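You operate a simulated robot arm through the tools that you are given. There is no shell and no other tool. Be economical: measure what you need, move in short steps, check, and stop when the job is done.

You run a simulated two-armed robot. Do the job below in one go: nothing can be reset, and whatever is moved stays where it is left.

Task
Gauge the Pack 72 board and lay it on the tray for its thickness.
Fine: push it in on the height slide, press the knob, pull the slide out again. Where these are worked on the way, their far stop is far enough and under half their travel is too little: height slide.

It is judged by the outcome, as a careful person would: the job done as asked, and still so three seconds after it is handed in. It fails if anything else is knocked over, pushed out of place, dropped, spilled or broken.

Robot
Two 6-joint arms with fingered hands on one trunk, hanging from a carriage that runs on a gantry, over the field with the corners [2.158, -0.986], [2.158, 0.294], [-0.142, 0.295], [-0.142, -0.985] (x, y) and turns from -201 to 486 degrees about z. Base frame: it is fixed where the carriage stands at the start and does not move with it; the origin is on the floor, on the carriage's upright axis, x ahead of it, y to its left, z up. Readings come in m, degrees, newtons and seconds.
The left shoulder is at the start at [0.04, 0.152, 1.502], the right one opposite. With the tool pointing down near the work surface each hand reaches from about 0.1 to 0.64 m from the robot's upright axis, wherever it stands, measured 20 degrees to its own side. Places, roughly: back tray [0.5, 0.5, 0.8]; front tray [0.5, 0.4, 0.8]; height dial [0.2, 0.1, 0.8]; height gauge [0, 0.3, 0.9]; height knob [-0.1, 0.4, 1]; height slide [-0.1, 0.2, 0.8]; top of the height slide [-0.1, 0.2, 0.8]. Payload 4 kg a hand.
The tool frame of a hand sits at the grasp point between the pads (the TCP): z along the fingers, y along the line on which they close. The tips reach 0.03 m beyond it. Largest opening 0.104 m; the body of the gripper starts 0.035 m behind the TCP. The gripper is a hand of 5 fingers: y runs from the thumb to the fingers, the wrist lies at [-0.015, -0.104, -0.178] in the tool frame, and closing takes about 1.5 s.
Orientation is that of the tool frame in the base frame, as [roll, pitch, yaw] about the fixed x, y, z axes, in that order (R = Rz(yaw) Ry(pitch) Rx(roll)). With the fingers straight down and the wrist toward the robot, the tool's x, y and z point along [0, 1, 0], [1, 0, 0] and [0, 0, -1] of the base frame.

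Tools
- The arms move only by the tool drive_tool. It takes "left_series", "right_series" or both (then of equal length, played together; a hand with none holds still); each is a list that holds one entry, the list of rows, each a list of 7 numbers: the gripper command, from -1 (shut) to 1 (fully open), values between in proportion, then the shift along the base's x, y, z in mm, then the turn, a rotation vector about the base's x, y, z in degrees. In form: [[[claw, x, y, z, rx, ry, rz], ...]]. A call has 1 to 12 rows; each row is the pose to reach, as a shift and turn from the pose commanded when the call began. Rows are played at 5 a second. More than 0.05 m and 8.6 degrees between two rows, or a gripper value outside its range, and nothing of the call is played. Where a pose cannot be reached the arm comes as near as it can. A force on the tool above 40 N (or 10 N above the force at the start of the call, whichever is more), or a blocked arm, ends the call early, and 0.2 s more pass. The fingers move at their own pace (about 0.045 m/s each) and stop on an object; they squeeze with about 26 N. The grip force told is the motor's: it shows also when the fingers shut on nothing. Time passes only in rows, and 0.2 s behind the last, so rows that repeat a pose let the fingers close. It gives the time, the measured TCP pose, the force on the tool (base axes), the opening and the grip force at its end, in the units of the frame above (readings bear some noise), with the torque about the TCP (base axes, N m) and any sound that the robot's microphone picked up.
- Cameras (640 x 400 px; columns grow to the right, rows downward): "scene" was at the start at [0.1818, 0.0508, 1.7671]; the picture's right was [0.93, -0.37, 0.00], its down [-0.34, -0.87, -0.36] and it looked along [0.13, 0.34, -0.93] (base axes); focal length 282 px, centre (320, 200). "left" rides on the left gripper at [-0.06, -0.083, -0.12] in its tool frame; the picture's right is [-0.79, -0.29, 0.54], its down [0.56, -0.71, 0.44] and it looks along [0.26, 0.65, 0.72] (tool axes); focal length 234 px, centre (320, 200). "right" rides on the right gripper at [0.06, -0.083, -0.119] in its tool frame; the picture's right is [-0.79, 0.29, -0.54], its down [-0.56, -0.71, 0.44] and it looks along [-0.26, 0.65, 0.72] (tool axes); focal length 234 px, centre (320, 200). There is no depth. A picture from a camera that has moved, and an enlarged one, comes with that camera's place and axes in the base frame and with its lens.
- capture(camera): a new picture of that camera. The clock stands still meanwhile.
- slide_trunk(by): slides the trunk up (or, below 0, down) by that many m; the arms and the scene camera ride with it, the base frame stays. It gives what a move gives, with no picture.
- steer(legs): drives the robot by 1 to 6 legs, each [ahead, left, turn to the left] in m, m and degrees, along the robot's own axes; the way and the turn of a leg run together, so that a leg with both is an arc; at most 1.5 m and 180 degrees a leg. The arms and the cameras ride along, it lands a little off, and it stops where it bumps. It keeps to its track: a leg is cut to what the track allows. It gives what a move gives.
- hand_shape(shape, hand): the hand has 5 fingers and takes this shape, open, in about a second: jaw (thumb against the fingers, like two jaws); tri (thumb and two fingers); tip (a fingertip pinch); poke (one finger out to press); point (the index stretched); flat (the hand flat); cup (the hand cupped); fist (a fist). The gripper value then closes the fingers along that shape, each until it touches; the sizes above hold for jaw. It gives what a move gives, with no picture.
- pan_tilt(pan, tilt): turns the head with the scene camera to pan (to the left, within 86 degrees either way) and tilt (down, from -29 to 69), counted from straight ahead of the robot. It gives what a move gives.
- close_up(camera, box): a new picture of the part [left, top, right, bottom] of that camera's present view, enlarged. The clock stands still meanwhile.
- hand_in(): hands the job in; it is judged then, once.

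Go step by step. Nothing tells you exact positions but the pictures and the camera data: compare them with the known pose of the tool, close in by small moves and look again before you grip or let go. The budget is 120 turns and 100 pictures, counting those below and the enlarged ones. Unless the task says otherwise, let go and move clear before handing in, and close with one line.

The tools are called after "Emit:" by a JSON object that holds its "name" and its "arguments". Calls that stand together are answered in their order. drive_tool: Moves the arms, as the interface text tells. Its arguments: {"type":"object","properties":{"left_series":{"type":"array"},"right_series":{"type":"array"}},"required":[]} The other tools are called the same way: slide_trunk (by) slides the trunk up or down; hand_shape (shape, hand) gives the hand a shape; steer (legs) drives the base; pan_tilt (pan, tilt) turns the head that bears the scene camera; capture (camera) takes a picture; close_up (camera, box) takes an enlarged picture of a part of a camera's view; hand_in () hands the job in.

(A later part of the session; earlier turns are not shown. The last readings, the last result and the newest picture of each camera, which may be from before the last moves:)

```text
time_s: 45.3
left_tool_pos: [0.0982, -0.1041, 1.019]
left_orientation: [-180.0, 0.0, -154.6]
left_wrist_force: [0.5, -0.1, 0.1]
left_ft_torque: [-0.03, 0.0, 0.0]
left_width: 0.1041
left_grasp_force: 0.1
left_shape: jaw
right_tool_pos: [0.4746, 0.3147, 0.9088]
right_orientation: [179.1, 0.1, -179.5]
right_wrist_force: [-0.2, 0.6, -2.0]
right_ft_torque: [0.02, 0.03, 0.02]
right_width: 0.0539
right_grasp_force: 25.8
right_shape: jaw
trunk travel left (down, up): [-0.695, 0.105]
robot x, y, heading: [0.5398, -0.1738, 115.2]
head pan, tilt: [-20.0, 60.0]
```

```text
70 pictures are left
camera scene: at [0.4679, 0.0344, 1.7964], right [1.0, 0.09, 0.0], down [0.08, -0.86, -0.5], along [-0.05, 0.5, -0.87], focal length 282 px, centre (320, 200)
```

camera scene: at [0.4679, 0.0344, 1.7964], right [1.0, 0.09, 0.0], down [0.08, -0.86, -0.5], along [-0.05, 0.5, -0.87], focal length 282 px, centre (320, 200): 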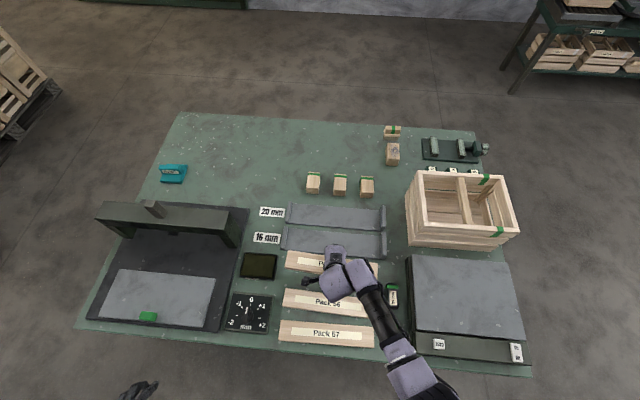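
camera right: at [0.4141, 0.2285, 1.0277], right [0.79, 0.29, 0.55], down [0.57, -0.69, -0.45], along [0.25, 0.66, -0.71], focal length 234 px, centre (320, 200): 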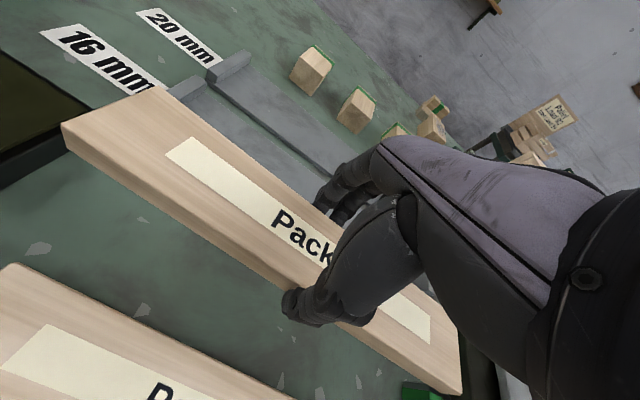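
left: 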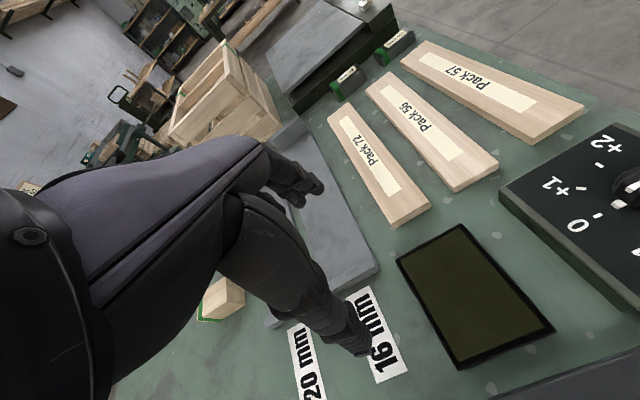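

Board held level; its underside is about 38 mm below the TCP. I raise slightly and carry it over to the slide plate near (-0.09, 0.185).

Emit:
{"name": "drive_tool", "arguments": {"right_series": [[[-0.5, 0, 0, 25, 0, 0, 0], [-0.5, 0, 0, 50, 0, 0, 0]]]}}

Emit:
{"name": "steer", "arguments": {"legs": [[-0.109, 0.051, 0], [0.244, 0.518, 0]]}}

Emit:
{"name": "capture", "arguments": {"camera": "scene"}}

Emit:
{"name": "capture", "arguments": {"camera": "right"}}

```text
time_s: 45.9
left_tool_pos: [0.0978, -0.1032, 1.0198]
left_orientation: [-180.0, -0.1, -154.6]
left_wrist_force: [0.5, -0.8, 0.0]
left_ft_torque: [0.0, 0.01, -0.02]
left_width: 0.1038
left_grasp_force: 0.0
left_shape: jaw
right_tool_pos: [0.4745, 0.3155, 0.9586]
right_orientation: [179.0, 0.1, -179.5]
right_wrist_force: [0.8, 1.0, -1.6]
right_ft_torque: [0.0, 0.02, 0.01]
right_width: 0.0537
right_grasp_force: 25.7
right_shape: jaw
trunk travel left (down, up): [-0.695, 0.105]
robot x, y, heading: [0.5388, -0.1772, 115.3]
head pan, tilt: [-20.0, 60.0]
```

```text
time_s: 50.1
left_tool_pos: [-0.4847, -0.2344, 1.0206]
left_orientation: [-180.0, 0.0, -154.6]
left_wrist_force: [0.3, -0.6, -0.1]
left_ft_torque: [-0.01, 0.0, -0.04]
left_width: 0.1035
left_grasp_force: 0.0
left_shape: jaw
right_tool_pos: [-0.1071, 0.1848, 0.9595]
right_orientation: [179.0, 0.0, -179.6]
right_wrist_force: [0.9, -0.3, -2.3]
right_ft_torque: [0.0, 0.02, 0.01]
right_width: 0.0536
right_grasp_force: 25.8
right_shape: jaw
trunk travel left (down, up): [-0.695, 0.105]
robot x, y, heading: [-0.037, -0.3063, 115.4]
head pan, tilt: [-20.0, 60.0]
```

```text
69 pictures are left
camera scene: at [-0.1135, -0.0961, 1.7964], right [1.0, 0.09, 0.0], down [0.08, -0.86, -0.5], along [-0.05, 0.5, -0.87], focal length 282 px, centre (320, 200)
```

scene: 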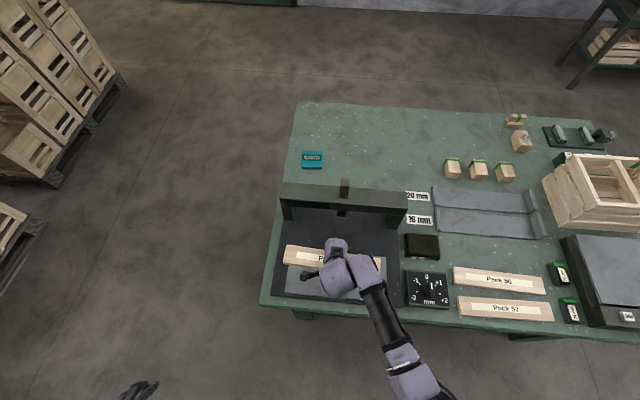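

```text
68 pictures are left
camera right: at [-0.1678, 0.0986, 1.0782], right [0.79, 0.29, 0.55], down [0.56, -0.69, -0.45], along [0.25, 0.66, -0.71], focal length 234 px, centre (320, 200)
```

right: 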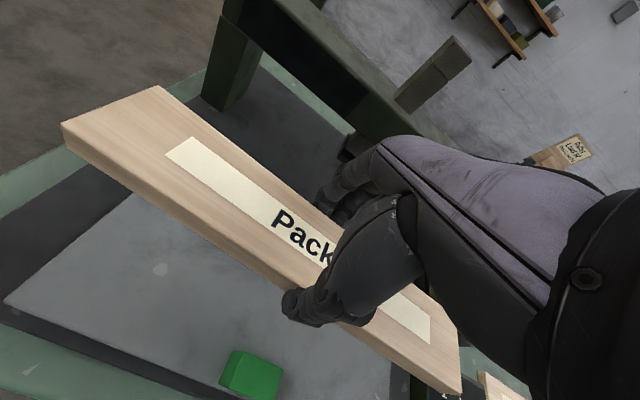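

Emit:
{"name": "close_up", "arguments": {"camera": "scene", "box": [255, 170, 455, 320]}}

```text
2.67 times, centred on (355, 245) of scene
camera zoom: at [-0.1135, -0.0961, 1.7964], right [1.0, 0.09, 0.0], down [0.08, -0.86, -0.5], along [-0.05, 0.5, -0.87], focal length 751 px, centre (227, 80)
```

zoom: 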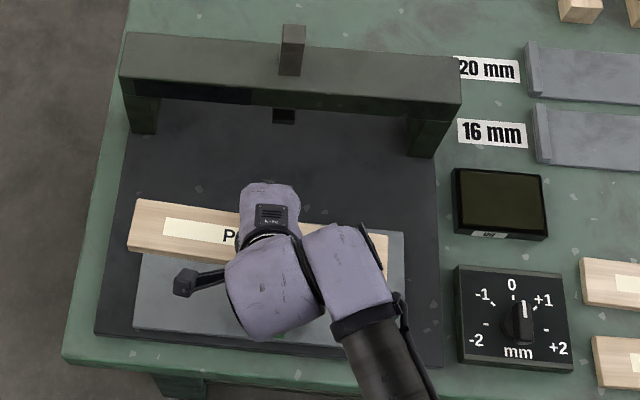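

Plate spans x −0.257…0.088, y 0.10…0.26, top about 0.81; the plunger is at x ≈ −0.085. I bring the board centre to (−0.085, 0.20) and lower it toward the plate.

Emit:
{"name": "drive_tool", "arguments": {"right_series": [[[-0.5, 10, 8, 0, 0, 0, 0], [-0.5, 20, 17, 0, 0, 0, 0], [-0.5, 20, 17, -30, 0, 0, 0], [-0.5, 20, 17, -60, 0, 0, 0], [-0.5, 20, 17, -85, 0, 0, 0], [-0.5, 20, 17, -98, 0, 0, 0]]]}}

Emit:
{"name": "capture", "arguments": {"camera": "right"}}

Emit:
{"name": "close_up", "arguments": {"camera": "scene", "box": [255, 170, 455, 320]}}

```text
time_s: 51.5
left_tool_pos: [-0.4845, -0.2342, 1.0208]
left_orientation: [180.0, 0.0, -154.7]
left_wrist_force: [0.1, 1.3, 0.2]
left_ft_torque: [-0.05, 0.0, -0.01]
left_width: 0.104
left_grasp_force: 0.0
left_shape: jaw
right_tool_pos: [-0.0875, 0.2038, 0.8655]
right_orientation: [178.8, -0.1, -179.5]
right_wrist_force: [1.6, -1.9, 12.5]
right_ft_torque: [-0.61, -0.07, 0.02]
right_width: 0.0539
right_grasp_force: 26.1
right_shape: jaw
trunk travel left (down, up): [-0.695, 0.105]
robot x, y, heading: [-0.0378, -0.3052, 115.4]
head pan, tilt: [-20.0, 60.0]
```

```text
66 pictures are left
camera right: at [-0.1483, 0.1171, 0.9836], right [0.79, 0.28, 0.55], down [0.56, -0.69, -0.45], along [0.25, 0.66, -0.7], focal length 234 px, centre (320, 200)
```

right: 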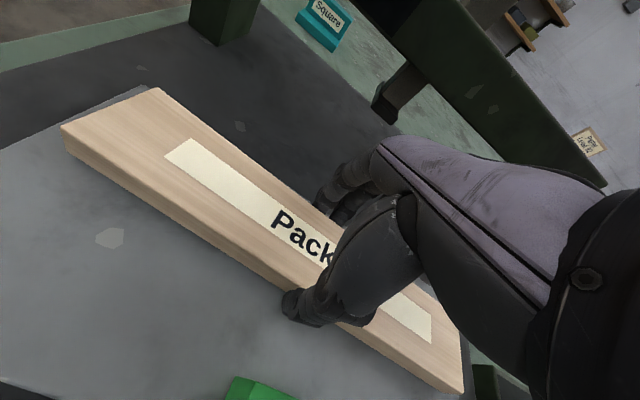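

```text
2.67 times, centred on (355, 245) of scene
camera zoom: at [-0.1134, -0.0959, 1.7969], right [1.0, 0.09, 0.0], down [0.08, -0.86, -0.5], along [-0.05, 0.5, -0.87], focal length 751 px, centre (227, 80)
```

zoom: 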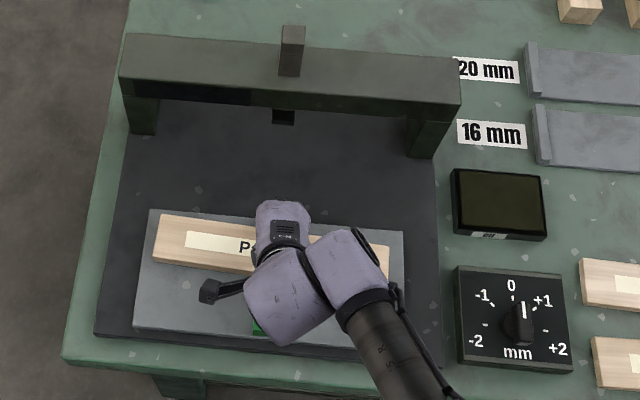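

The board has touched down on the plate (plate top ≈ 0.828). I open and rise straight up.

Emit:
{"name": "drive_tool", "arguments": {"right_series": [[[0.1, 0, 0, 2, 0, 0, 0], [0.4, 0, 0, 2, 0, 0, 0], [0.45, 0, 0, 2, 0, 0, 0], [0.45, 0, 0, 2, 0, 0, 0], [0.45, 0, 0, 20, 0, 0, 0], [0.45, 0, 0, 50, 0, 0, 0], [0.45, 0, 0, 90, 0, 0, 0]]]}}

Emit:
{"name": "capture", "arguments": {"camera": "right"}}

```text
time_s: 53.1
left_tool_pos: [-0.4832, -0.2339, 1.0198]
left_orientation: [180.0, 0.0, -154.6]
left_wrist_force: [-0.3, 0.3, -0.8]
left_ft_torque: [-0.02, 0.01, 0.01]
left_width: 0.1037
left_grasp_force: 0.1
left_shape: jaw
right_tool_pos: [-0.0873, 0.2029, 0.9484]
right_orientation: [179.1, 0.2, -179.6]
right_wrist_force: [-0.4, -0.6, 0.1]
right_ft_torque: [0.01, 0.03, 0.0]
right_width: 0.0751
right_grasp_force: 0.1
right_shape: jaw
trunk travel left (down, up): [-0.695, 0.105]
robot x, y, heading: [-0.0408, -0.3076, 115.6]
head pan, tilt: [-20.0, 60.0]
```

```text
64 pictures are left
camera right: at [-0.1477, 0.1163, 1.0691], right [0.78, 0.29, 0.55], down [0.57, -0.69, -0.45], along [0.25, 0.66, -0.71], focal length 234 px, centre (320, 200)
```

right: 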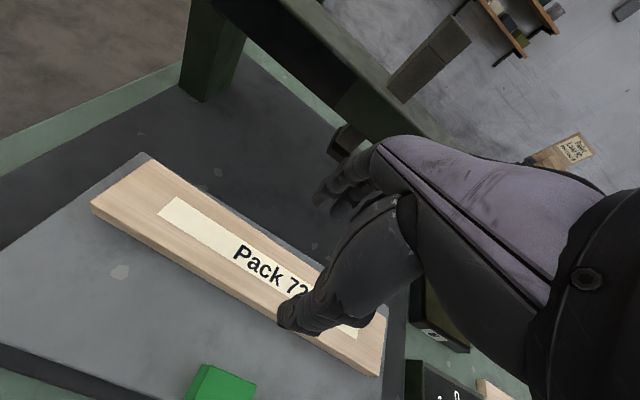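

The board lies flat on the plate. The green handle is around (−0.083, 0.112), top ≈0.85. Because the bridge beam (front y≈0.375, underside ≈0.92) would be in the way of an upright hand, I test tilting the hand forward about 35°.

Emit:
{"name": "drive_tool", "arguments": {"right_series": [[[0.45, 4, -10, 10, 8, 0, 0], [0.45, 4, -20, 20, 16, 0, 0], [0.45, 4, -30, 20, 24, 0, 0], [0.45, 4, -40, 20, 32, 0, 0], [0.45, 4, -50, 20, 35, 0, 0]]]}}

Emit:
{"name": "capture", "arguments": {"camera": "right"}}

Emit:
{"name": "close_up", "arguments": {"camera": "scene", "box": [255, 170, 455, 320]}}

```text
time_s: 54.5
left_tool_pos: [-0.4819, -0.2339, 1.0203]
left_orientation: [-179.9, 0.0, -154.6]
left_wrist_force: [-0.1, -0.6, 0.4]
left_ft_torque: [0.03, -0.01, 0.03]
left_width: 0.1039
left_grasp_force: 0.0
left_shape: jaw
right_tool_pos: [-0.0419, 0.1834, 0.9731]
right_orientation: [140.2, 6.0, -177.8]
right_wrist_force: [-1.2, 0.3, -0.3]
right_ft_torque: [-0.02, 0.03, 0.01]
right_width: 0.0752
right_grasp_force: 0.0
right_shape: jaw
trunk travel left (down, up): [-0.695, 0.105]
robot x, y, heading: [-0.0412, -0.304, 115.6]
head pan, tilt: [-20.0, 60.0]
stopped in row 5 (right hand): the arm was blocked; the commanded pose is now the measured one
```

```text
63 pictures are left
camera right: at [-0.1011, 0.0383, 1.007], right [0.73, -0.1, 0.68], down [0.65, -0.24, -0.72], along [0.23, 0.97, -0.11], focal length 234 px, centre (320, 200)
```

right: 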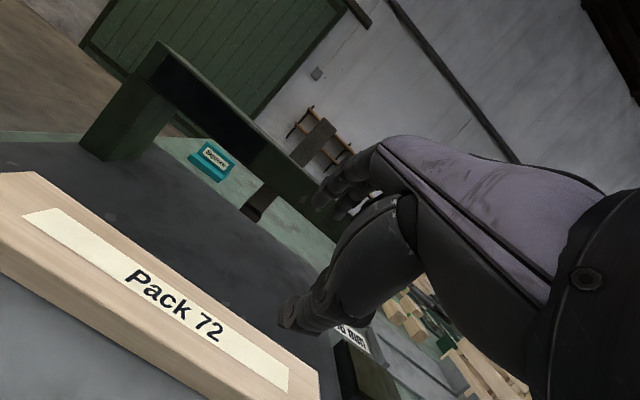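

```text
2.67 times, centred on (355, 245) of scene
camera zoom: at [-0.1133, -0.096, 1.7964], right [1.0, 0.09, 0.0], down [0.08, -0.86, -0.5], along [-0.05, 0.5, -0.87], focal length 751 px, centre (227, 80)
```

zoom: 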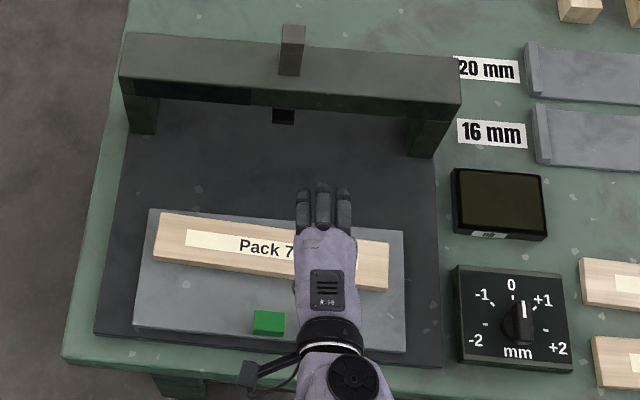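

The tilted pose works. I switch the right hand to "poke": one finger can push the handle, press the knob and hook the handle back.

Emit:
{"name": "steer", "arguments": {"legs": [[-0.12, 0.07, 0]]}}

Emit:
{"name": "hand_shape", "arguments": {"hand": "right", "shape": "poke"}}

Emit:
{"name": "capture", "arguments": {"camera": "right"}}

Emit:
{"name": "capture", "arguments": {"camera": "scene"}}

```text
time_s: 55.8
left_tool_pos: [-0.4944, -0.3747, 1.02]
left_orientation: [180.0, 0.1, -154.6]
left_wrist_force: [-0.6, 0.0, -0.2]
left_ft_torque: [0.02, 0.03, 0.0]
left_width: 0.1038
left_grasp_force: 0.1
left_shape: jaw
right_tool_pos: [-0.0525, 0.0413, 0.9733]
right_orientation: [140.4, 5.9, -177.6]
right_wrist_force: [0.0, -0.3, 0.3]
right_ft_torque: [0.03, 0.0, 0.0]
right_width: 0.0753
right_grasp_force: 0.1
right_shape: jaw
trunk travel left (down, up): [-0.695, 0.105]
robot x, y, heading: [-0.0477, -0.4452, 115.7]
head pan, tilt: [-20.0, 60.0]
```

```text
time_s: 56.7
left_tool_pos: [-0.4954, -0.3745, 1.0204]
left_orientation: [180.0, 0.1, -154.5]
left_wrist_force: [0.0, -0.1, 0.3]
left_ft_torque: [0.0, 0.01, 0.01]
left_width: 0.1038
left_grasp_force: 0.0
left_shape: jaw
right_tool_pos: [-0.0522, 0.0412, 0.9737]
right_orientation: [140.4, 6.0, -177.7]
right_wrist_force: [0.5, 0.0, -0.2]
right_ft_torque: [0.02, -0.01, -0.01]
right_width: 0.0
right_grasp_force: 0.0
right_shape: poke
trunk travel left (down, up): [-0.695, 0.105]
robot x, y, heading: [-0.0531, -0.4467, 115.4]
head pan, tilt: [-20.0, 60.0]
```

```text
61 pictures are left
camera right: at [-0.1123, -0.1021, 1.0068], right [0.73, -0.1, 0.68], down [0.65, -0.24, -0.72], along [0.23, 0.97, -0.11], focal length 234 px, centre (320, 200)
```

right: 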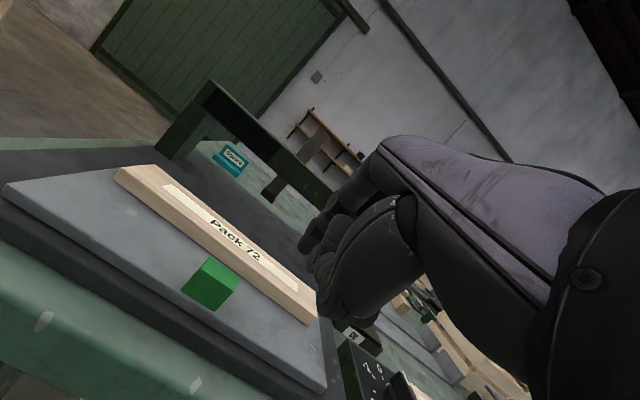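

```text
60 pictures are left
camera scene: at [-0.1245, -0.2362, 1.7964], right [1.0, 0.1, 0.0], down [0.08, -0.86, -0.5], along [-0.05, 0.5, -0.87], focal length 282 px, centre (320, 200)
```

scene: 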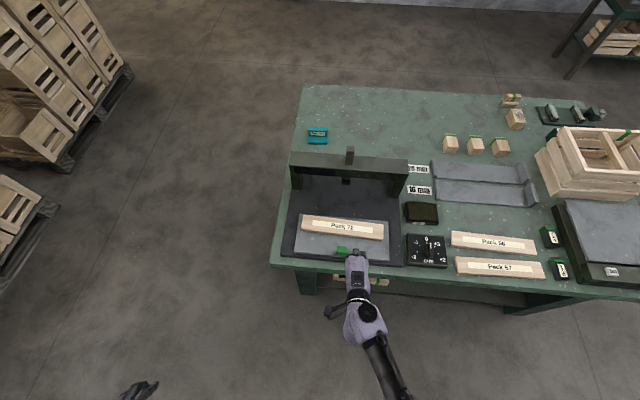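

Emit:
{"name": "close_up", "arguments": {"camera": "right", "box": [160, 120, 460, 340]}}

Emit:
{"name": "close_up", "arguments": {"camera": "scene", "box": [290, 200, 430, 310]}}

```text
1.82 times, centred on (310, 230) of right
camera zoom: at [-0.1123, -0.1021, 1.0068], right [0.73, -0.1, 0.68], down [0.65, -0.24, -0.72], along [0.23, 0.97, -0.11], focal length 426 px, centre (338, 146)
```

zoom: 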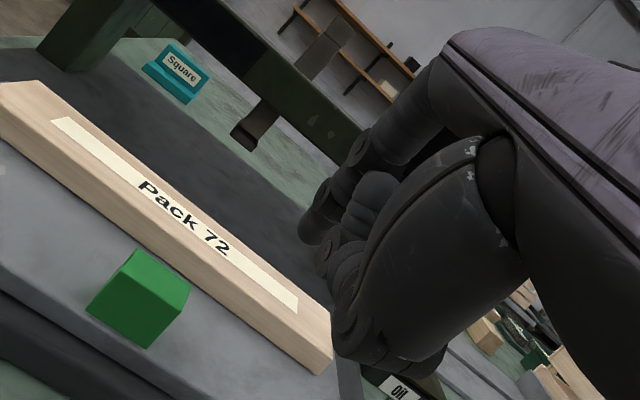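

```text
3.64 times, centred on (360, 255) of scene
camera zoom: at [-0.1245, -0.2362, 1.7964], right [1.0, 0.1, 0.0], down [0.08, -0.86, -0.5], along [-0.05, 0.5, -0.87], focal length 1024 px, centre (174, 0)
```

zoom: 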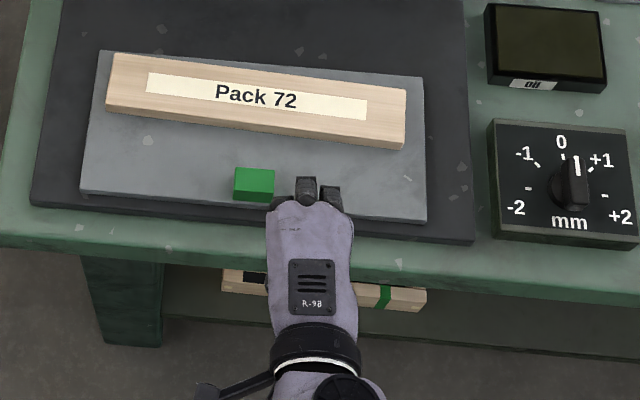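

Emit:
{"name": "drive_tool", "arguments": {"right_series": [[[-1, 0, 0, 0, 0, 0, 0], [-1, 0, 0, 0, 0, 0, 0], [-1, 0, 0, 0, 0, 0, 0], [-1, 0, 0, 0, 0, 0, 0], [-1, 0, 0, 0, 0, 0, 0]]]}}

Emit:
{"name": "close_up", "arguments": {"camera": "right", "box": [160, 120, 460, 340]}}

Emit:
{"name": "close_up", "arguments": {"camera": "scene", "box": [290, 200, 430, 310]}}

```text
time_s: 57.9
left_tool_pos: [-0.4942, -0.3749, 1.0189]
left_orientation: [179.9, 0.1, -154.6]
left_wrist_force: [0.2, -0.3, -0.4]
left_ft_torque: [0.0, 0.01, 0.03]
left_width: 0.1041
left_grasp_force: 0.1
left_shape: jaw
right_tool_pos: [-0.0533, 0.0401, 0.9743]
right_orientation: [140.3, 6.0, -177.6]
right_wrist_force: [-0.1, -0.1, 0.4]
right_ft_torque: [0.03, 0.01, 0.0]
right_width: 0.0
right_grasp_force: 0.0
right_shape: poke
trunk travel left (down, up): [-0.695, 0.105]
robot x, y, heading: [-0.0512, -0.4461, 115.5]
head pan, tilt: [-20.0, 60.0]
```

```text
1.82 times, centred on (310, 230) of right
camera zoom: at [-0.1125, -0.1021, 1.0069], right [0.73, -0.1, 0.68], down [0.65, -0.24, -0.72], along [0.23, 0.97, -0.11], focal length 426 px, centre (338, 146)
```

zoom: 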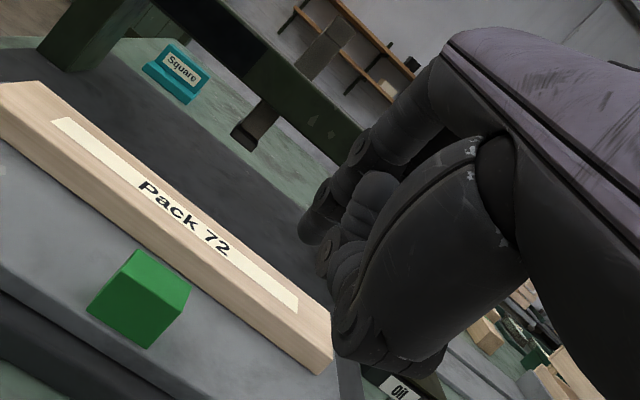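

```text
3.64 times, centred on (360, 255) of scene
camera zoom: at [-0.1245, -0.2362, 1.7964], right [1.0, 0.1, 0.0], down [0.08, -0.86, -0.5], along [-0.05, 0.5, -0.87], focal length 1024 px, centre (174, 0)
```

zoom: 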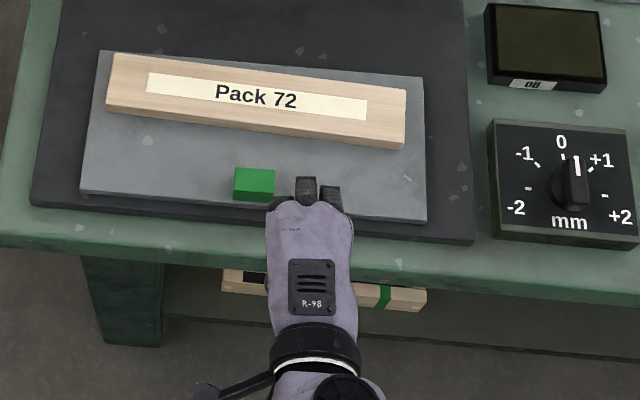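

The index tip sits about 6 cm beyond the TCP, at roughly (−0.041, 0.095, 0.939). I shift the base left so it lines up in front of the green handle, then lower it.

Emit:
{"name": "steer", "arguments": {"legs": [[0, 0.05, 0]]}}

Emit:
{"name": "drive_tool", "arguments": {"right_series": [[[-1, 0, 0, -20, 0, 0, 0], [-1, 0, 0, -40, 0, 0, 0], [-1, 0, 0, -60, 0, 0, 0]]]}}

Emit:
{"name": "close_up", "arguments": {"camera": "right", "box": [160, 120, 460, 340]}}

Emit:
{"name": "close_up", "arguments": {"camera": "scene", "box": [290, 200, 430, 310]}}

```text
time_s: 58.8
left_tool_pos: [-0.54, -0.3951, 1.0203]
left_orientation: [-180.0, -0.1, -154.5]
left_wrist_force: [0.2, 0.0, -0.6]
left_ft_torque: [0.0, -0.01, 0.01]
left_width: 0.1038
left_grasp_force: 0.1
left_shape: jaw
right_tool_pos: [-0.099, 0.0198, 0.9743]
right_orientation: [140.3, 6.0, -177.8]
right_wrist_force: [0.3, -0.2, 0.1]
right_ft_torque: [0.0, 0.03, -0.03]
right_width: 0.0
right_grasp_force: 0.0
right_shape: poke
trunk travel left (down, up): [-0.695, 0.105]
robot x, y, heading: [-0.0978, -0.4663, 115.4]
head pan, tilt: [-20.0, 60.0]
```

```text
time_s: 59.6
left_tool_pos: [-0.5397, -0.3949, 1.019]
left_orientation: [-180.0, 0.0, -154.6]
left_wrist_force: [0.2, -0.3, 0.1]
left_ft_torque: [-0.01, 0.04, 0.04]
left_width: 0.1039
left_grasp_force: 0.1
left_shape: jaw
right_tool_pos: [-0.0948, 0.0208, 0.9138]
right_orientation: [140.2, 6.4, -177.7]
right_wrist_force: [-0.1, -0.3, -0.3]
right_ft_torque: [0.01, 0.04, -0.01]
right_width: 0.0001
right_grasp_force: 0.0
right_shape: poke
trunk travel left (down, up): [-0.695, 0.105]
robot x, y, heading: [-0.0939, -0.4684, 115.1]
head pan, tilt: [-20.0, 60.0]
```

```text
1.82 times, centred on (310, 230) of right
camera zoom: at [-0.1534, -0.1231, 0.9455], right [0.72, -0.1, 0.69], down [0.65, -0.24, -0.72], along [0.23, 0.97, -0.11], focal length 426 px, centre (338, 146)
```

zoom: 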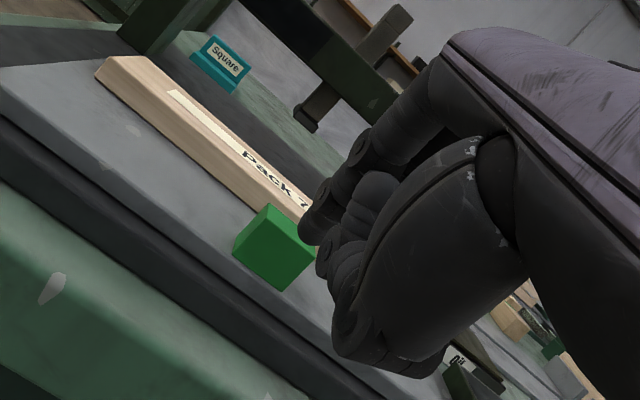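

```text
3.64 times, centred on (360, 255) of scene
camera zoom: at [-0.1692, -0.2575, 1.7965], right [1.0, 0.09, 0.0], down [0.08, -0.86, -0.5], along [-0.05, 0.5, -0.87], focal length 1024 px, centre (174, 0)
```

zoom: 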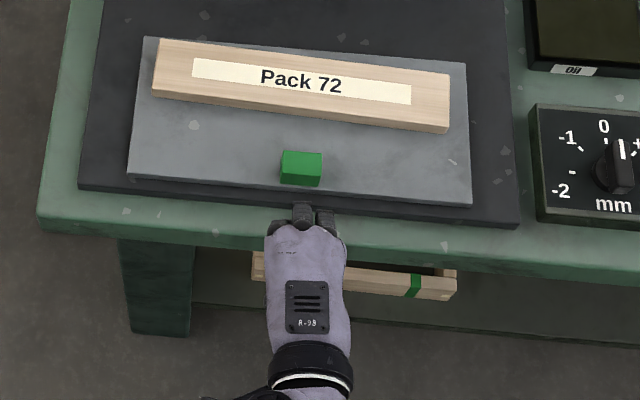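

The tip is lined up just in front of the handle. I lower to handle height and start pushing in +y.

Emit:
{"name": "drive_tool", "arguments": {"right_series": [[[-1, 0, 0, -18, 0, 0, 0], [-1, 0, 0, -34, 0, 0, 0], [-1, 0, 10, -34, 0, 0, 0], [-1, 0, 20, -34, 0, 0, 0], [-1, 0, 30, -34, 0, 0, 0], [-1, 0, 40, -34, 0, 0, 0], [-1, 0, 50, -34, 0, 0, 0]]]}}

Emit:
{"name": "close_up", "arguments": {"camera": "right", "box": [160, 120, 460, 340]}}

Emit:
{"name": "close_up", "arguments": {"camera": "scene", "box": [290, 200, 430, 310]}}

```text
time_s: 61.2
left_tool_pos: [-0.5398, -0.3961, 1.0195]
left_orientation: [180.0, 0.0, -154.6]
left_wrist_force: [0.6, -0.1, -0.3]
left_ft_torque: [0.0, 0.01, -0.02]
left_width: 0.1039
left_grasp_force: 0.1
left_shape: jaw
right_tool_pos: [-0.0972, 0.0703, 0.8817]
right_orientation: [140.3, 6.0, -177.7]
right_wrist_force: [0.4, 0.1, 0.2]
right_ft_torque: [0.02, 0.03, 0.01]
right_width: 0.0
right_grasp_force: 0.1
right_shape: poke
trunk travel left (down, up): [-0.695, 0.105]
robot x, y, heading: [-0.0903, -0.4628, 115.4]
head pan, tilt: [-20.0, 60.0]
```

```text
1.82 times, centred on (310, 230) of right
camera zoom: at [-0.1563, -0.0739, 0.9136], right [0.73, -0.1, 0.68], down [0.65, -0.24, -0.72], along [0.23, 0.97, -0.11], focal length 426 px, centre (338, 146)
```

zoom: 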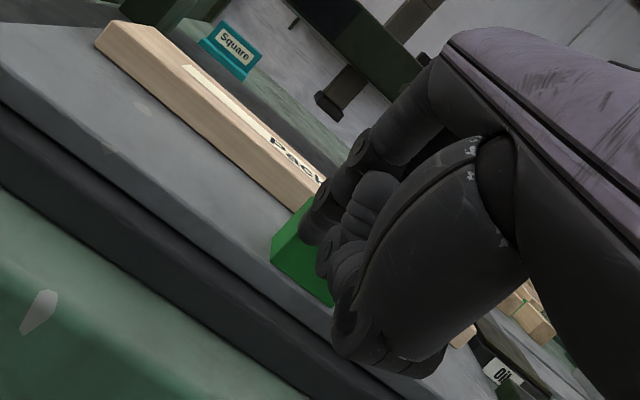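

```text
3.64 times, centred on (360, 255) of scene
camera zoom: at [-0.1691, -0.2574, 1.7965], right [1.0, 0.09, 0.0], down [0.08, -0.86, -0.5], along [-0.05, 0.5, -0.87], focal length 1024 px, centre (174, 0)
```

zoom: 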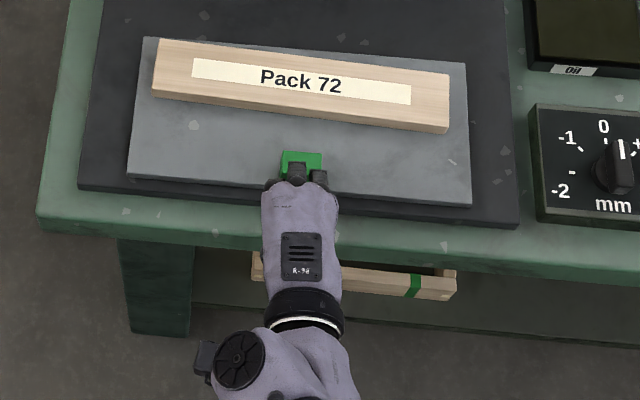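

The tip passed over the handle's top, so I retreat, go 12 mm lower and push again.

Emit:
{"name": "drive_tool", "arguments": {"right_series": [[[-1, 0, -25, 2, 0, 0, 0], [-1, 0, -50, 0, 0, 0, 0], [-1, 0, -50, -13, 0, 0, 0], [-1, 0, -40, -13, 0, 0, 0], [-1, 0, -30, -13, 0, 0, 0], [-1, 0, -20, -13, 0, 0, 0], [-1, 0, -10, -13, 0, 0, 0], [-1, 0, 0, -13, 0, 0, 0]]]}}

Emit:
{"name": "close_up", "arguments": {"camera": "right", "box": [160, 120, 460, 340]}}

Emit:
{"name": "close_up", "arguments": {"camera": "scene", "box": [290, 200, 430, 310]}}

```text
time_s: 63.0
left_tool_pos: [-0.5394, -0.3959, 1.0214]
left_orientation: [179.9, 0.0, -154.6]
left_wrist_force: [-0.8, 0.6, 0.5]
left_ft_torque: [-0.01, 0.03, -0.01]
left_width: 0.1037
left_grasp_force: 0.1
left_shape: jaw
right_tool_pos: [-0.0983, 0.0693, 0.8673]
right_orientation: [140.3, 5.9, -177.8]
right_wrist_force: [-0.1, -0.3, 0.0]
right_ft_torque: [-0.02, -0.03, 0.01]
right_width: 0.0002
right_grasp_force: 0.0
right_shape: poke
trunk travel left (down, up): [-0.695, 0.105]
robot x, y, heading: [-0.0985, -0.464, 115.4]
head pan, tilt: [-20.0, 60.0]
```

```text
1.82 times, centred on (310, 230) of right
camera zoom: at [-0.1571, -0.0737, 0.9003], right [0.73, -0.1, 0.68], down [0.65, -0.24, -0.72], along [0.23, 0.97, -0.11], focal length 426 px, centre (338, 146)
```

zoom: 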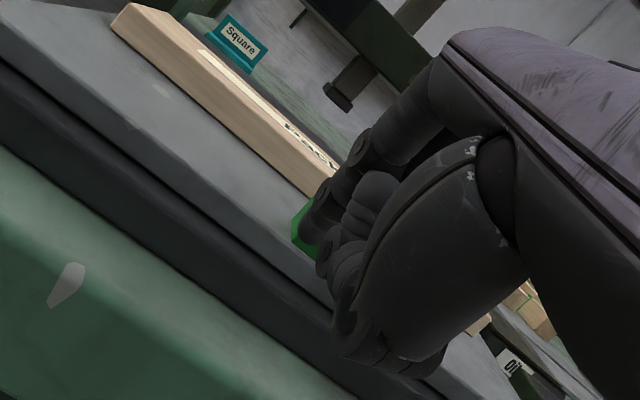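

```text
3.64 times, centred on (360, 255) of scene
camera zoom: at [-0.1691, -0.2574, 1.7965], right [1.0, 0.09, 0.0], down [0.08, -0.86, -0.5], along [-0.05, 0.5, -0.87], focal length 1024 px, centre (174, 0)
```

zoom: 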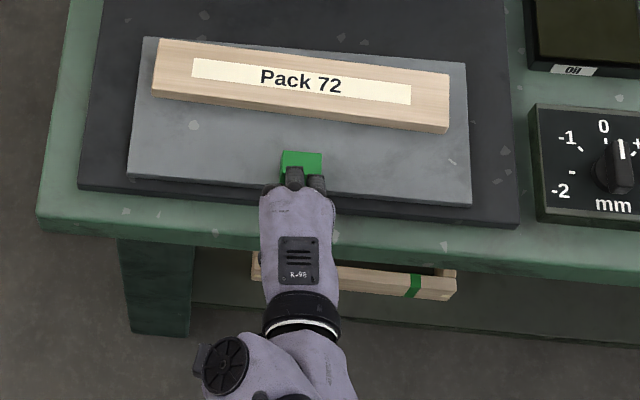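

The tip is now at the handle's front face. I push on.

Emit:
{"name": "drive_tool", "arguments": {"right_series": [[[-1, 0, 10, 0, 0, 0, 0], [-1, 0, 20, 0, 0, 0, 0], [-1, 0, 30, 0, 0, 0, 0], [-1, 0, 40, 0, 0, 0, 0], [-1, 0, 50, 0, 0, 0, 0], [-1, 0, 60, 0, 0, 0, 0]]]}}

Emit:
{"name": "close_up", "arguments": {"camera": "scene", "box": [270, 140, 450, 290]}}

```text
time_s: 64.4
left_tool_pos: [-0.5401, -0.3946, 1.0202]
left_orientation: [-179.9, 0.0, -154.7]
left_wrist_force: [0.0, -0.2, 0.2]
left_ft_torque: [-0.02, 0.01, 0.0]
left_width: 0.104
left_grasp_force: 0.0
left_shape: jaw
right_tool_pos: [-0.0983, 0.1319, 0.8699]
right_orientation: [140.2, 5.9, -177.6]
right_wrist_force: [-0.4, 0.1, 0.1]
right_ft_torque: [0.0, -0.03, 0.01]
right_width: 0.0
right_grasp_force: 0.1
right_shape: poke
trunk travel left (down, up): [-0.695, 0.105]
robot x, y, heading: [-0.0928, -0.4661, 115.4]
head pan, tilt: [-20.0, 60.0]
```

```text
2.67 times, centred on (360, 215) of scene
camera zoom: at [-0.1692, -0.2573, 1.7965], right [1.0, 0.09, 0.0], down [0.08, -0.86, -0.5], along [-0.05, 0.5, -0.87], focal length 751 px, centre (213, 160)
```

zoom: 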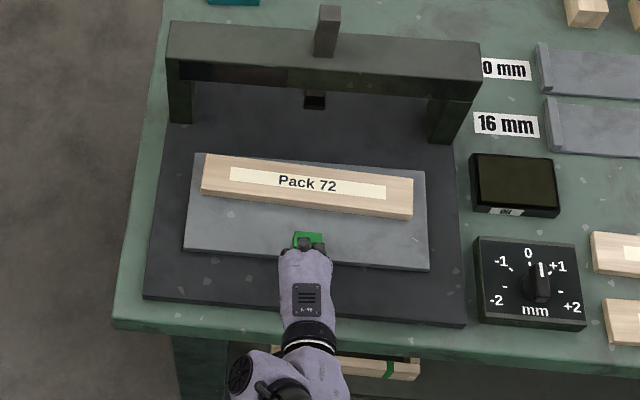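

The plate slides easily with the board. I keep pushing.

Emit:
{"name": "drive_tool", "arguments": {"right_series": [[[-1, 0, 12, 0, 0, 0, 0], [-1, 0, 24, 0, 0, 0, 0], [-1, 0, 36, 0, 0, 0, 0], [-1, 0, 48, 0, 0, 0, 0], [-1, 0, 60, 0, 0, 0, 0], [-1, 0, 72, 0, 0, 0, 0], [-1, 0, 84, 0, 0, 0, 0]]]}}

Emit:
{"name": "close_up", "arguments": {"camera": "scene", "box": [270, 140, 450, 290]}}

Emit:
{"name": "capture", "arguments": {"camera": "right"}}

```text
time_s: 66.0
left_tool_pos: [-0.5391, -0.3944, 1.0201]
left_orientation: [-179.8, -0.1, -154.7]
left_wrist_force: [-0.2, -0.6, -0.2]
left_ft_torque: [-0.02, -0.02, -0.03]
left_width: 0.1037
left_grasp_force: 0.0
left_shape: jaw
right_tool_pos: [-0.1011, 0.1868, 0.8986]
right_orientation: [140.3, 5.9, -177.7]
right_wrist_force: [-0.5, 0.2, 0.4]
right_ft_torque: [0.01, 0.01, -0.01]
right_width: 0.0
right_grasp_force: 0.1
right_shape: poke
right hand out of reach, approached as far as the arm can: row 1, 2, 3, 4, 5, 6, 7
trunk travel left (down, up): [-0.695, 0.105]
robot x, y, heading: [-0.0953, -0.4674, 115.5]
head pan, tilt: [-20.0, 60.0]
```

```text
2.67 times, centred on (360, 215) of scene
camera zoom: at [-0.1692, -0.2573, 1.7966], right [1.0, 0.09, 0.0], down [0.08, -0.86, -0.5], along [-0.05, 0.5, -0.87], focal length 751 px, centre (213, 160)
```

zoom: 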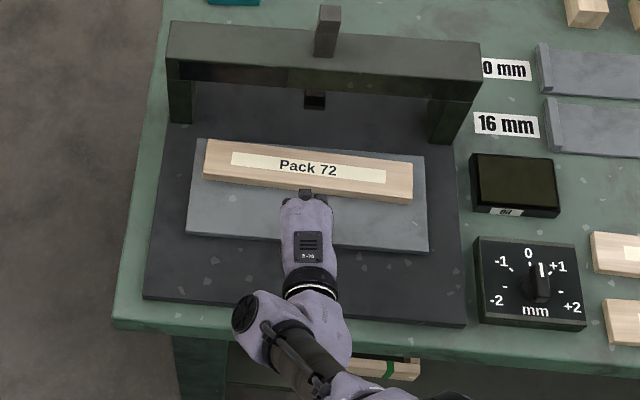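

```text
47 pictures are left
camera right: at [-0.1599, 0.043, 0.9317], right [0.73, -0.1, 0.68], down [0.65, -0.24, -0.72], along [0.23, 0.97, -0.11], focal length 234 px, centre (320, 200)
```

right: 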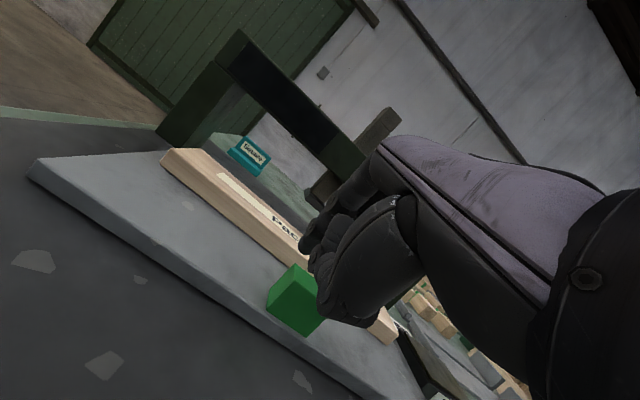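

The arm ran out of reach and rose over the handle. I lift, draw the hand back, advance the base and set the finger in front of the handle again.

Emit:
{"name": "drive_tool", "arguments": {"right_series": [[[-1, 0, -20, 40, 0, 0, 0], [-1, 0, -50, 60, 0, 0, 0], [-1, 0, -80, 60, 0, 0, 0], [-1, 0, -110, 60, 0, 0, 0], [-1, 0, -140, 60, 0, 0, 0], [-1, 0, -170, 60, 0, 0, 0]]]}}

Emit:
{"name": "steer", "arguments": {"legs": [[0.09, -0.043, 0]]}}

```text
time_s: 67.4
left_tool_pos: [-0.5395, -0.3948, 1.0193]
left_orientation: [-179.9, 0.1, -154.7]
left_wrist_force: [0.5, 0.0, 0.0]
left_ft_torque: [0.01, 0.03, 0.01]
left_width: 0.1038
left_grasp_force: 0.1
left_shape: jaw
right_tool_pos: [-0.1346, 0.0541, 0.8575]
right_orientation: [140.2, 5.9, -177.6]
right_wrist_force: [0.0, -0.1, -0.5]
right_ft_torque: [0.01, 0.0, 0.02]
right_width: 0.0
right_grasp_force: 0.1
right_shape: poke
right hand out of reach, approached as far as the arm can: row 1, 2, 3, 4, 5, 6
trunk travel left (down, up): [-0.695, 0.105]
robot x, y, heading: [-0.0939, -0.4669, 115.6]
head pan, tilt: [-20.0, 60.0]
```

```text
time_s: 68.6
left_tool_pos: [-0.5407, -0.2935, 1.0205]
left_orientation: [-180.0, 0.0, -154.6]
left_wrist_force: [0.2, 0.4, -0.3]
left_ft_torque: [-0.02, 0.0, -0.01]
left_width: 0.1038
left_grasp_force: 0.0
left_shape: jaw
right_tool_pos: [-0.1354, 0.1559, 0.8584]
right_orientation: [140.2, 5.9, -177.7]
right_wrist_force: [1.1, 0.2, 1.0]
right_ft_torque: [0.03, -0.01, 0.0]
right_width: 0.0
right_grasp_force: 0.0
right_shape: poke
trunk travel left (down, up): [-0.695, 0.105]
robot x, y, heading: [-0.0965, -0.3624, 115.4]
head pan, tilt: [-20.0, 60.0]
```

Emit:
{"name": "close_up", "arguments": {"camera": "scene", "box": [250, 140, 470, 340]}}

Emit:
{"name": "capture", "arguments": {"camera": "right"}}

```text
2.00 times, centred on (360, 240) of scene
camera zoom: at [-0.1699, -0.1562, 1.7965], right [1.0, 0.09, 0.0], down [0.08, -0.86, -0.5], along [-0.05, 0.5, -0.87], focal length 563 px, centre (240, 120)
```

zoom: 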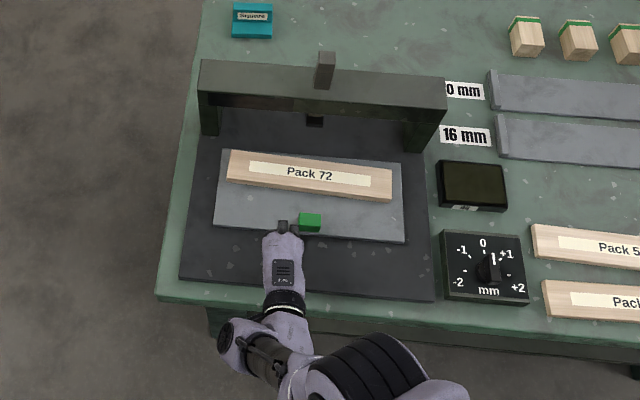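

```text
45 pictures are left
camera right: at [-0.1949, 0.0125, 0.8909], right [0.73, -0.1, 0.68], down [0.65, -0.24, -0.72], along [0.23, 0.97, -0.11], focal length 234 px, centre (320, 200)
```

right: 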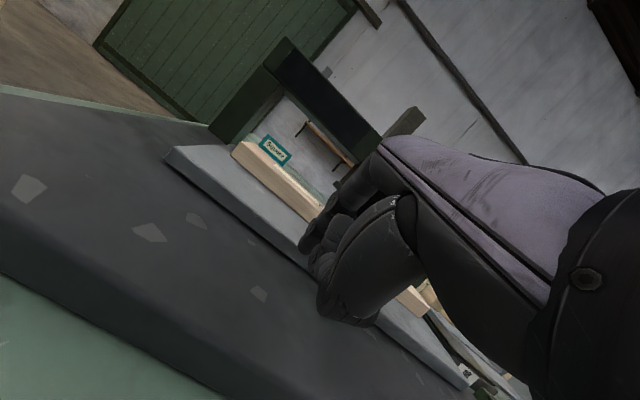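

The finger landed left of the handle, just at the plate's front edge; nothing disturbed. I back off, re-centre on the handle.

Emit:
{"name": "steer", "arguments": {"legs": [[-0.045, 0.0216, 0]]}}

Emit:
{"name": "drive_tool", "arguments": {"right_series": [[[-1, 2, -2, -20, 0, 0, 0], [-1, 2, -2, -40, 0, 0, 0], [-1, 2, -2, -56, 0, 0, 0], [-1, 2, -2, -56, 0, 0, 0]]]}}

```text
time_s: 69.5
left_tool_pos: [-0.5403, -0.3448, 1.019]
left_orientation: [-179.9, 0.0, -154.6]
left_wrist_force: [0.1, -1.0, -0.4]
left_ft_torque: [0.03, 0.02, 0.02]
left_width: 0.1039
left_grasp_force: 0.1
left_shape: jaw
right_tool_pos: [-0.1348, 0.1042, 0.8574]
right_orientation: [140.3, 5.9, -177.7]
right_wrist_force: [0.4, -0.8, -0.6]
right_ft_torque: [-0.01, 0.0, 0.02]
right_width: 0.0
right_grasp_force: 0.0
right_shape: poke
trunk travel left (down, up): [-0.695, 0.105]
robot x, y, heading: [-0.0959, -0.4178, 115.7]
head pan, tilt: [-20.0, 60.0]
```

```text
time_s: 70.5
left_tool_pos: [-0.5403, -0.3434, 1.0198]
left_orientation: [-180.0, -0.1, -154.6]
left_wrist_force: [-0.1, -0.7, 0.3]
left_ft_torque: [0.03, -0.02, 0.0]
left_width: 0.1038
left_grasp_force: 0.0
left_shape: jaw
right_tool_pos: [-0.1282, 0.1029, 0.849]
right_orientation: [140.3, 6.0, -177.9]
right_wrist_force: [0.6, -0.6, 1.0]
right_ft_torque: [0.0, -0.05, -0.03]
right_width: 0.0
right_grasp_force: 0.1
right_shape: poke
right hand out of reach, approached as far as the arm can: row 1, 2, 3, 4
trunk travel left (down, up): [-0.695, 0.105]
robot x, y, heading: [-0.0936, -0.4152, 115.5]
head pan, tilt: [-20.0, 60.0]
```

Emit:
{"name": "drive_tool", "arguments": {"right_series": [[[-1, 10, 2, 10, 0, 0, 0], [-1, 20, 4, 16, 0, 0, 0], [-1, 31, 6, 18, 0, 0, 0]]]}}

```text
time_s: 71.3
left_tool_pos: [-0.5391, -0.3437, 1.0195]
left_orientation: [180.0, 0.0, -154.6]
left_wrist_force: [0.3, 0.6, 0.8]
left_ft_torque: [0.0, 0.0, -0.02]
left_width: 0.1037
left_grasp_force: 0.1
left_shape: jaw
right_tool_pos: [-0.1023, 0.1134, 0.8506]
right_orientation: [140.1, 6.0, -177.8]
right_wrist_force: [0.0, -0.2, 0.3]
right_ft_torque: [0.03, 0.0, -0.02]
right_width: 0.0001
right_grasp_force: 0.1
right_shape: poke
right hand out of reach, approached as far as the arm can: row 1, 2, 3
trunk travel left (down, up): [-0.695, 0.105]
robot x, y, heading: [-0.0971, -0.4133, 115.3]
head pan, tilt: [-20.0, 60.0]
```

Emit:
{"name": "drive_tool", "arguments": {"right_series": [[[-1, 2, 3, 9, 0, 0, 0], [-1, 4, 8, 18, 0, 0, 0]]]}}

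Emit:
{"name": "close_up", "arguments": {"camera": "scene", "box": [270, 150, 450, 300]}}

```text
time_s: 71.9
left_tool_pos: [-0.541, -0.3441, 1.0202]
left_orientation: [180.0, -0.1, -154.6]
left_wrist_force: [0.1, 0.1, -0.7]
left_ft_torque: [0.01, -0.02, 0.02]
left_width: 0.1038
left_grasp_force: 0.1
left_shape: jaw
right_tool_pos: [-0.1054, 0.1286, 0.8558]
right_orientation: [140.1, 5.9, -177.8]
right_wrist_force: [0.2, -0.4, -0.6]
right_ft_torque: [0.0, -0.01, -0.01]
right_width: 0.0001
right_grasp_force: 0.0
right_shape: poke
right hand out of reach, approached as far as the arm can: row 1, 2
trunk travel left (down, up): [-0.695, 0.105]
robot x, y, heading: [-0.098, -0.4139, 115.3]
head pan, tilt: [-20.0, 60.0]
```

```text
2.67 times, centred on (360, 225) of scene
camera zoom: at [-0.17, -0.206, 1.7965], right [1.0, 0.09, 0.0], down [0.08, -0.86, -0.5], along [-0.05, 0.5, -0.87], focal length 751 px, centre (213, 133)
```

zoom: 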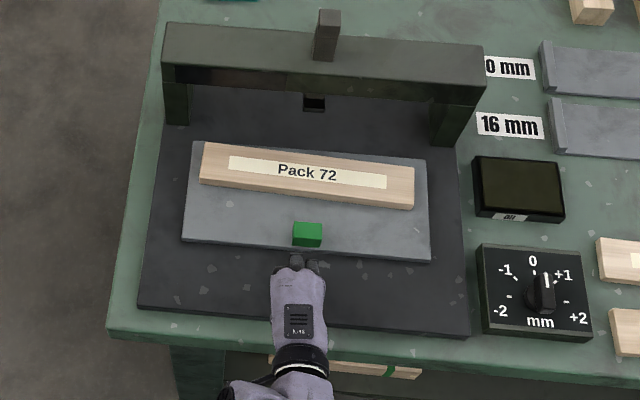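

The finger is in front of the handle. I use the trunk for height and the base to push, in two legs.

Emit:
{"name": "slide_trunk", "arguments": {"by": 0.012}}

Emit:
{"name": "steer", "arguments": {"legs": [[-0.005, -0.011, 0], [0.09, -0.043, 0]]}}

Emit:
{"name": "close_up", "arguments": {"camera": "scene", "box": [270, 150, 450, 300]}}

```text
time_s: 72.5
left_tool_pos: [-0.5404, -0.3429, 1.0316]
left_orientation: [180.0, 0.0, -154.6]
left_wrist_force: [-0.4, 0.8, 0.7]
left_ft_torque: [0.02, 0.01, 0.01]
left_width: 0.1038
left_grasp_force: 0.1
left_shape: jaw
right_tool_pos: [-0.1034, 0.1277, 0.8679]
right_orientation: [140.2, 6.0, -177.8]
right_wrist_force: [-0.6, -0.7, 0.2]
right_ft_torque: [-0.02, 0.0, 0.01]
right_width: 0.0
right_grasp_force: 0.1
right_shape: poke
trunk travel left (down, up): [-0.707, 0.093]
robot x, y, heading: [-0.0962, -0.4138, 115.3]
head pan, tilt: [-20.0, 60.0]
```

```text
time_s: 74.0
left_tool_pos: [-0.5287, -0.2431, 1.0324]
left_orientation: [-179.9, 0.0, -154.5]
left_wrist_force: [0.1, 1.0, -0.5]
left_ft_torque: [-0.01, -0.02, 0.01]
left_width: 0.1038
left_grasp_force: 0.1
left_shape: jaw
right_tool_pos: [-0.0934, 0.2294, 0.8676]
right_orientation: [140.1, 5.9, -177.7]
right_wrist_force: [-0.7, 0.1, 0.5]
right_ft_torque: [-0.02, -0.01, -0.04]
right_width: 0.0001
right_grasp_force: 0.1
right_shape: poke
trunk travel left (down, up): [-0.707, 0.093]
robot x, y, heading: [-0.0798, -0.3127, 115.5]
head pan, tilt: [-20.0, 60.0]
```

```text
2.67 times, centred on (360, 225) of scene
camera zoom: at [-0.1586, -0.105, 1.8085], right [1.0, 0.1, 0.0], down [0.08, -0.86, -0.5], along [-0.05, 0.5, -0.87], focal length 751 px, centre (213, 133)
```

zoom: 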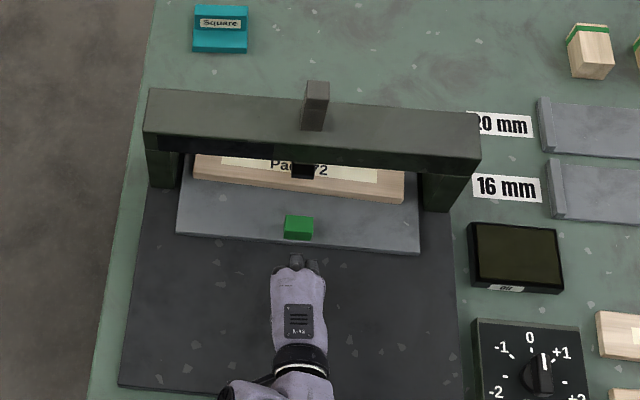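

The plate coasted ahead of the finger. I follow gently with the arm to feel for the stop.

Emit:
{"name": "drive_tool", "arguments": {"right_series": [[[-1, 0, 8, 0, 0, 0, 0], [-1, 0, 16, 0, 0, 0, 0], [-1, 0, 24, 0, 0, 0, 0], [-1, 0, 30, 0, 0, 0, 0], [-1, 0, 36, 0, 0, 0, 0], [-1, 0, 42, 0, 0, 0, 0], [-1, 0, 48, 0, 0, 0, 0]]]}}

Emit:
{"name": "close_up", "arguments": {"camera": "scene", "box": [270, 150, 450, 300]}}

```text
time_s: 75.6
left_tool_pos: [-0.5278, -0.2437, 1.0315]
left_orientation: [180.0, 0.0, -154.5]
left_wrist_force: [0.6, -0.2, -0.3]
left_ft_torque: [0.01, -0.01, -0.03]
left_width: 0.1037
left_grasp_force: 0.1
left_shape: jaw
right_tool_pos: [-0.0916, 0.2685, 0.8766]
right_orientation: [140.2, 5.9, -177.7]
right_wrist_force: [-0.2, 0.8, -0.6]
right_ft_torque: [-0.03, 0.0, -0.01]
right_width: 0.0001
right_grasp_force: 0.1
right_shape: poke
right hand out of reach, approached as far as the arm can: row 4, 5, 6, 7
trunk travel left (down, up): [-0.707, 0.093]
robot x, y, heading: [-0.0859, -0.3185, 115.4]
head pan, tilt: [-20.0, 60.0]
```

```text
2.67 times, centred on (360, 225) of scene
camera zoom: at [-0.1586, -0.1053, 1.8084], right [1.0, 0.1, 0.0], down [0.08, -0.86, -0.5], along [-0.05, 0.5, -0.87], focal length 751 px, centre (213, 133)
```

zoom: 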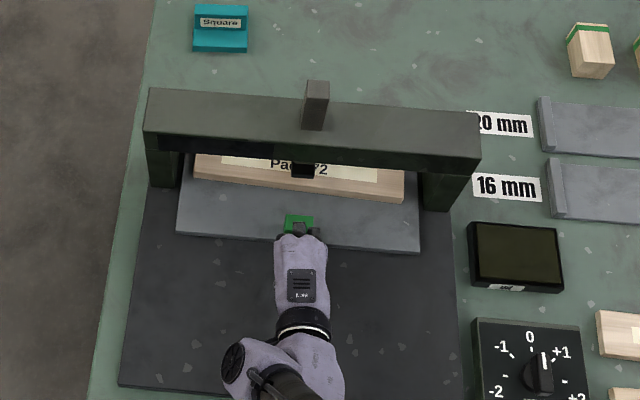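

Emit:
{"name": "drive_tool", "arguments": {"right_series": [[[-1, 0, -15, 0, 0, 0, 0], [-1, 0, -30, -4, 0, 0, 0], [-1, 0, -40, -8, 0, 0, 0]]]}}

Emit:
{"name": "steer", "arguments": {"legs": [[0.036, -0.017, 0]]}}

Emit:
{"name": "drive_tool", "arguments": {"right_series": [[[-1, 0, 5, 0, 0, 0, 0], [-1, 0, 10, 0, 0, 0, 0], [-1, 0, 15, 0, 0, 0, 0], [-1, 0, 20, 0, 0, 0, 0], [-1, 0, 25, 0, 0, 0, 0], [-1, 0, 30, 0, 0, 0, 0]]]}}

```text
time_s: 76.4
left_tool_pos: [-0.5273, -0.2427, 1.0309]
left_orientation: [180.0, 0.0, -154.6]
left_wrist_force: [-0.3, 0.1, 0.2]
left_ft_torque: [0.03, -0.01, 0.02]
left_width: 0.1037
left_grasp_force: 0.1
left_shape: jaw
right_tool_pos: [-0.0902, 0.2289, 0.8671]
right_orientation: [140.0, 6.0, -177.7]
right_wrist_force: [-0.2, -0.2, 0.5]
right_ft_torque: [0.0, 0.02, 0.0]
right_width: 0.0001
right_grasp_force: 0.1
right_shape: poke
trunk travel left (down, up): [-0.707, 0.093]
robot x, y, heading: [-0.0858, -0.317, 115.7]
head pan, tilt: [-20.0, 60.0]
```

```text
time_s: 77.3
left_tool_pos: [-0.5281, -0.204, 1.0319]
left_orientation: [179.9, 0.0, -154.4]
left_wrist_force: [-0.3, 0.1, -0.3]
left_ft_torque: [-0.04, 0.02, 0.0]
left_width: 0.1035
left_grasp_force: 0.0
left_shape: jaw
right_tool_pos: [-0.0914, 0.2687, 0.8674]
right_orientation: [140.0, 6.0, -177.8]
right_wrist_force: [-0.7, 0.3, 0.4]
right_ft_torque: [0.01, -0.03, -0.01]
right_width: 0.0001
right_grasp_force: 0.0
right_shape: poke
trunk travel left (down, up): [-0.707, 0.093]
robot x, y, heading: [-0.0849, -0.2762, 115.4]
head pan, tilt: [-20.0, 60.0]
```

```text
time_s: 78.7
left_tool_pos: [-0.53, -0.2052, 1.0319]
left_orientation: [-179.9, 0.1, -154.5]
left_wrist_force: [0.1, 0.6, -0.7]
left_ft_torque: [0.02, 0.0, 0.03]
left_width: 0.1039
left_grasp_force: 0.0
left_shape: jaw
right_tool_pos: [-0.0916, 0.291, 0.8703]
right_orientation: [140.1, 5.9, -177.8]
right_wrist_force: [-0.4, -6.3, 0.8]
right_ft_torque: [-0.06, -0.01, -0.03]
right_width: 0.0
right_grasp_force: 0.0
right_shape: poke
right hand out of reach, approached as far as the arm can: row 5, 6
trunk travel left (down, up): [-0.707, 0.093]
robot x, y, heading: [-0.0869, -0.2746, 115.5]
head pan, tilt: [-20.0, 60.0]
```

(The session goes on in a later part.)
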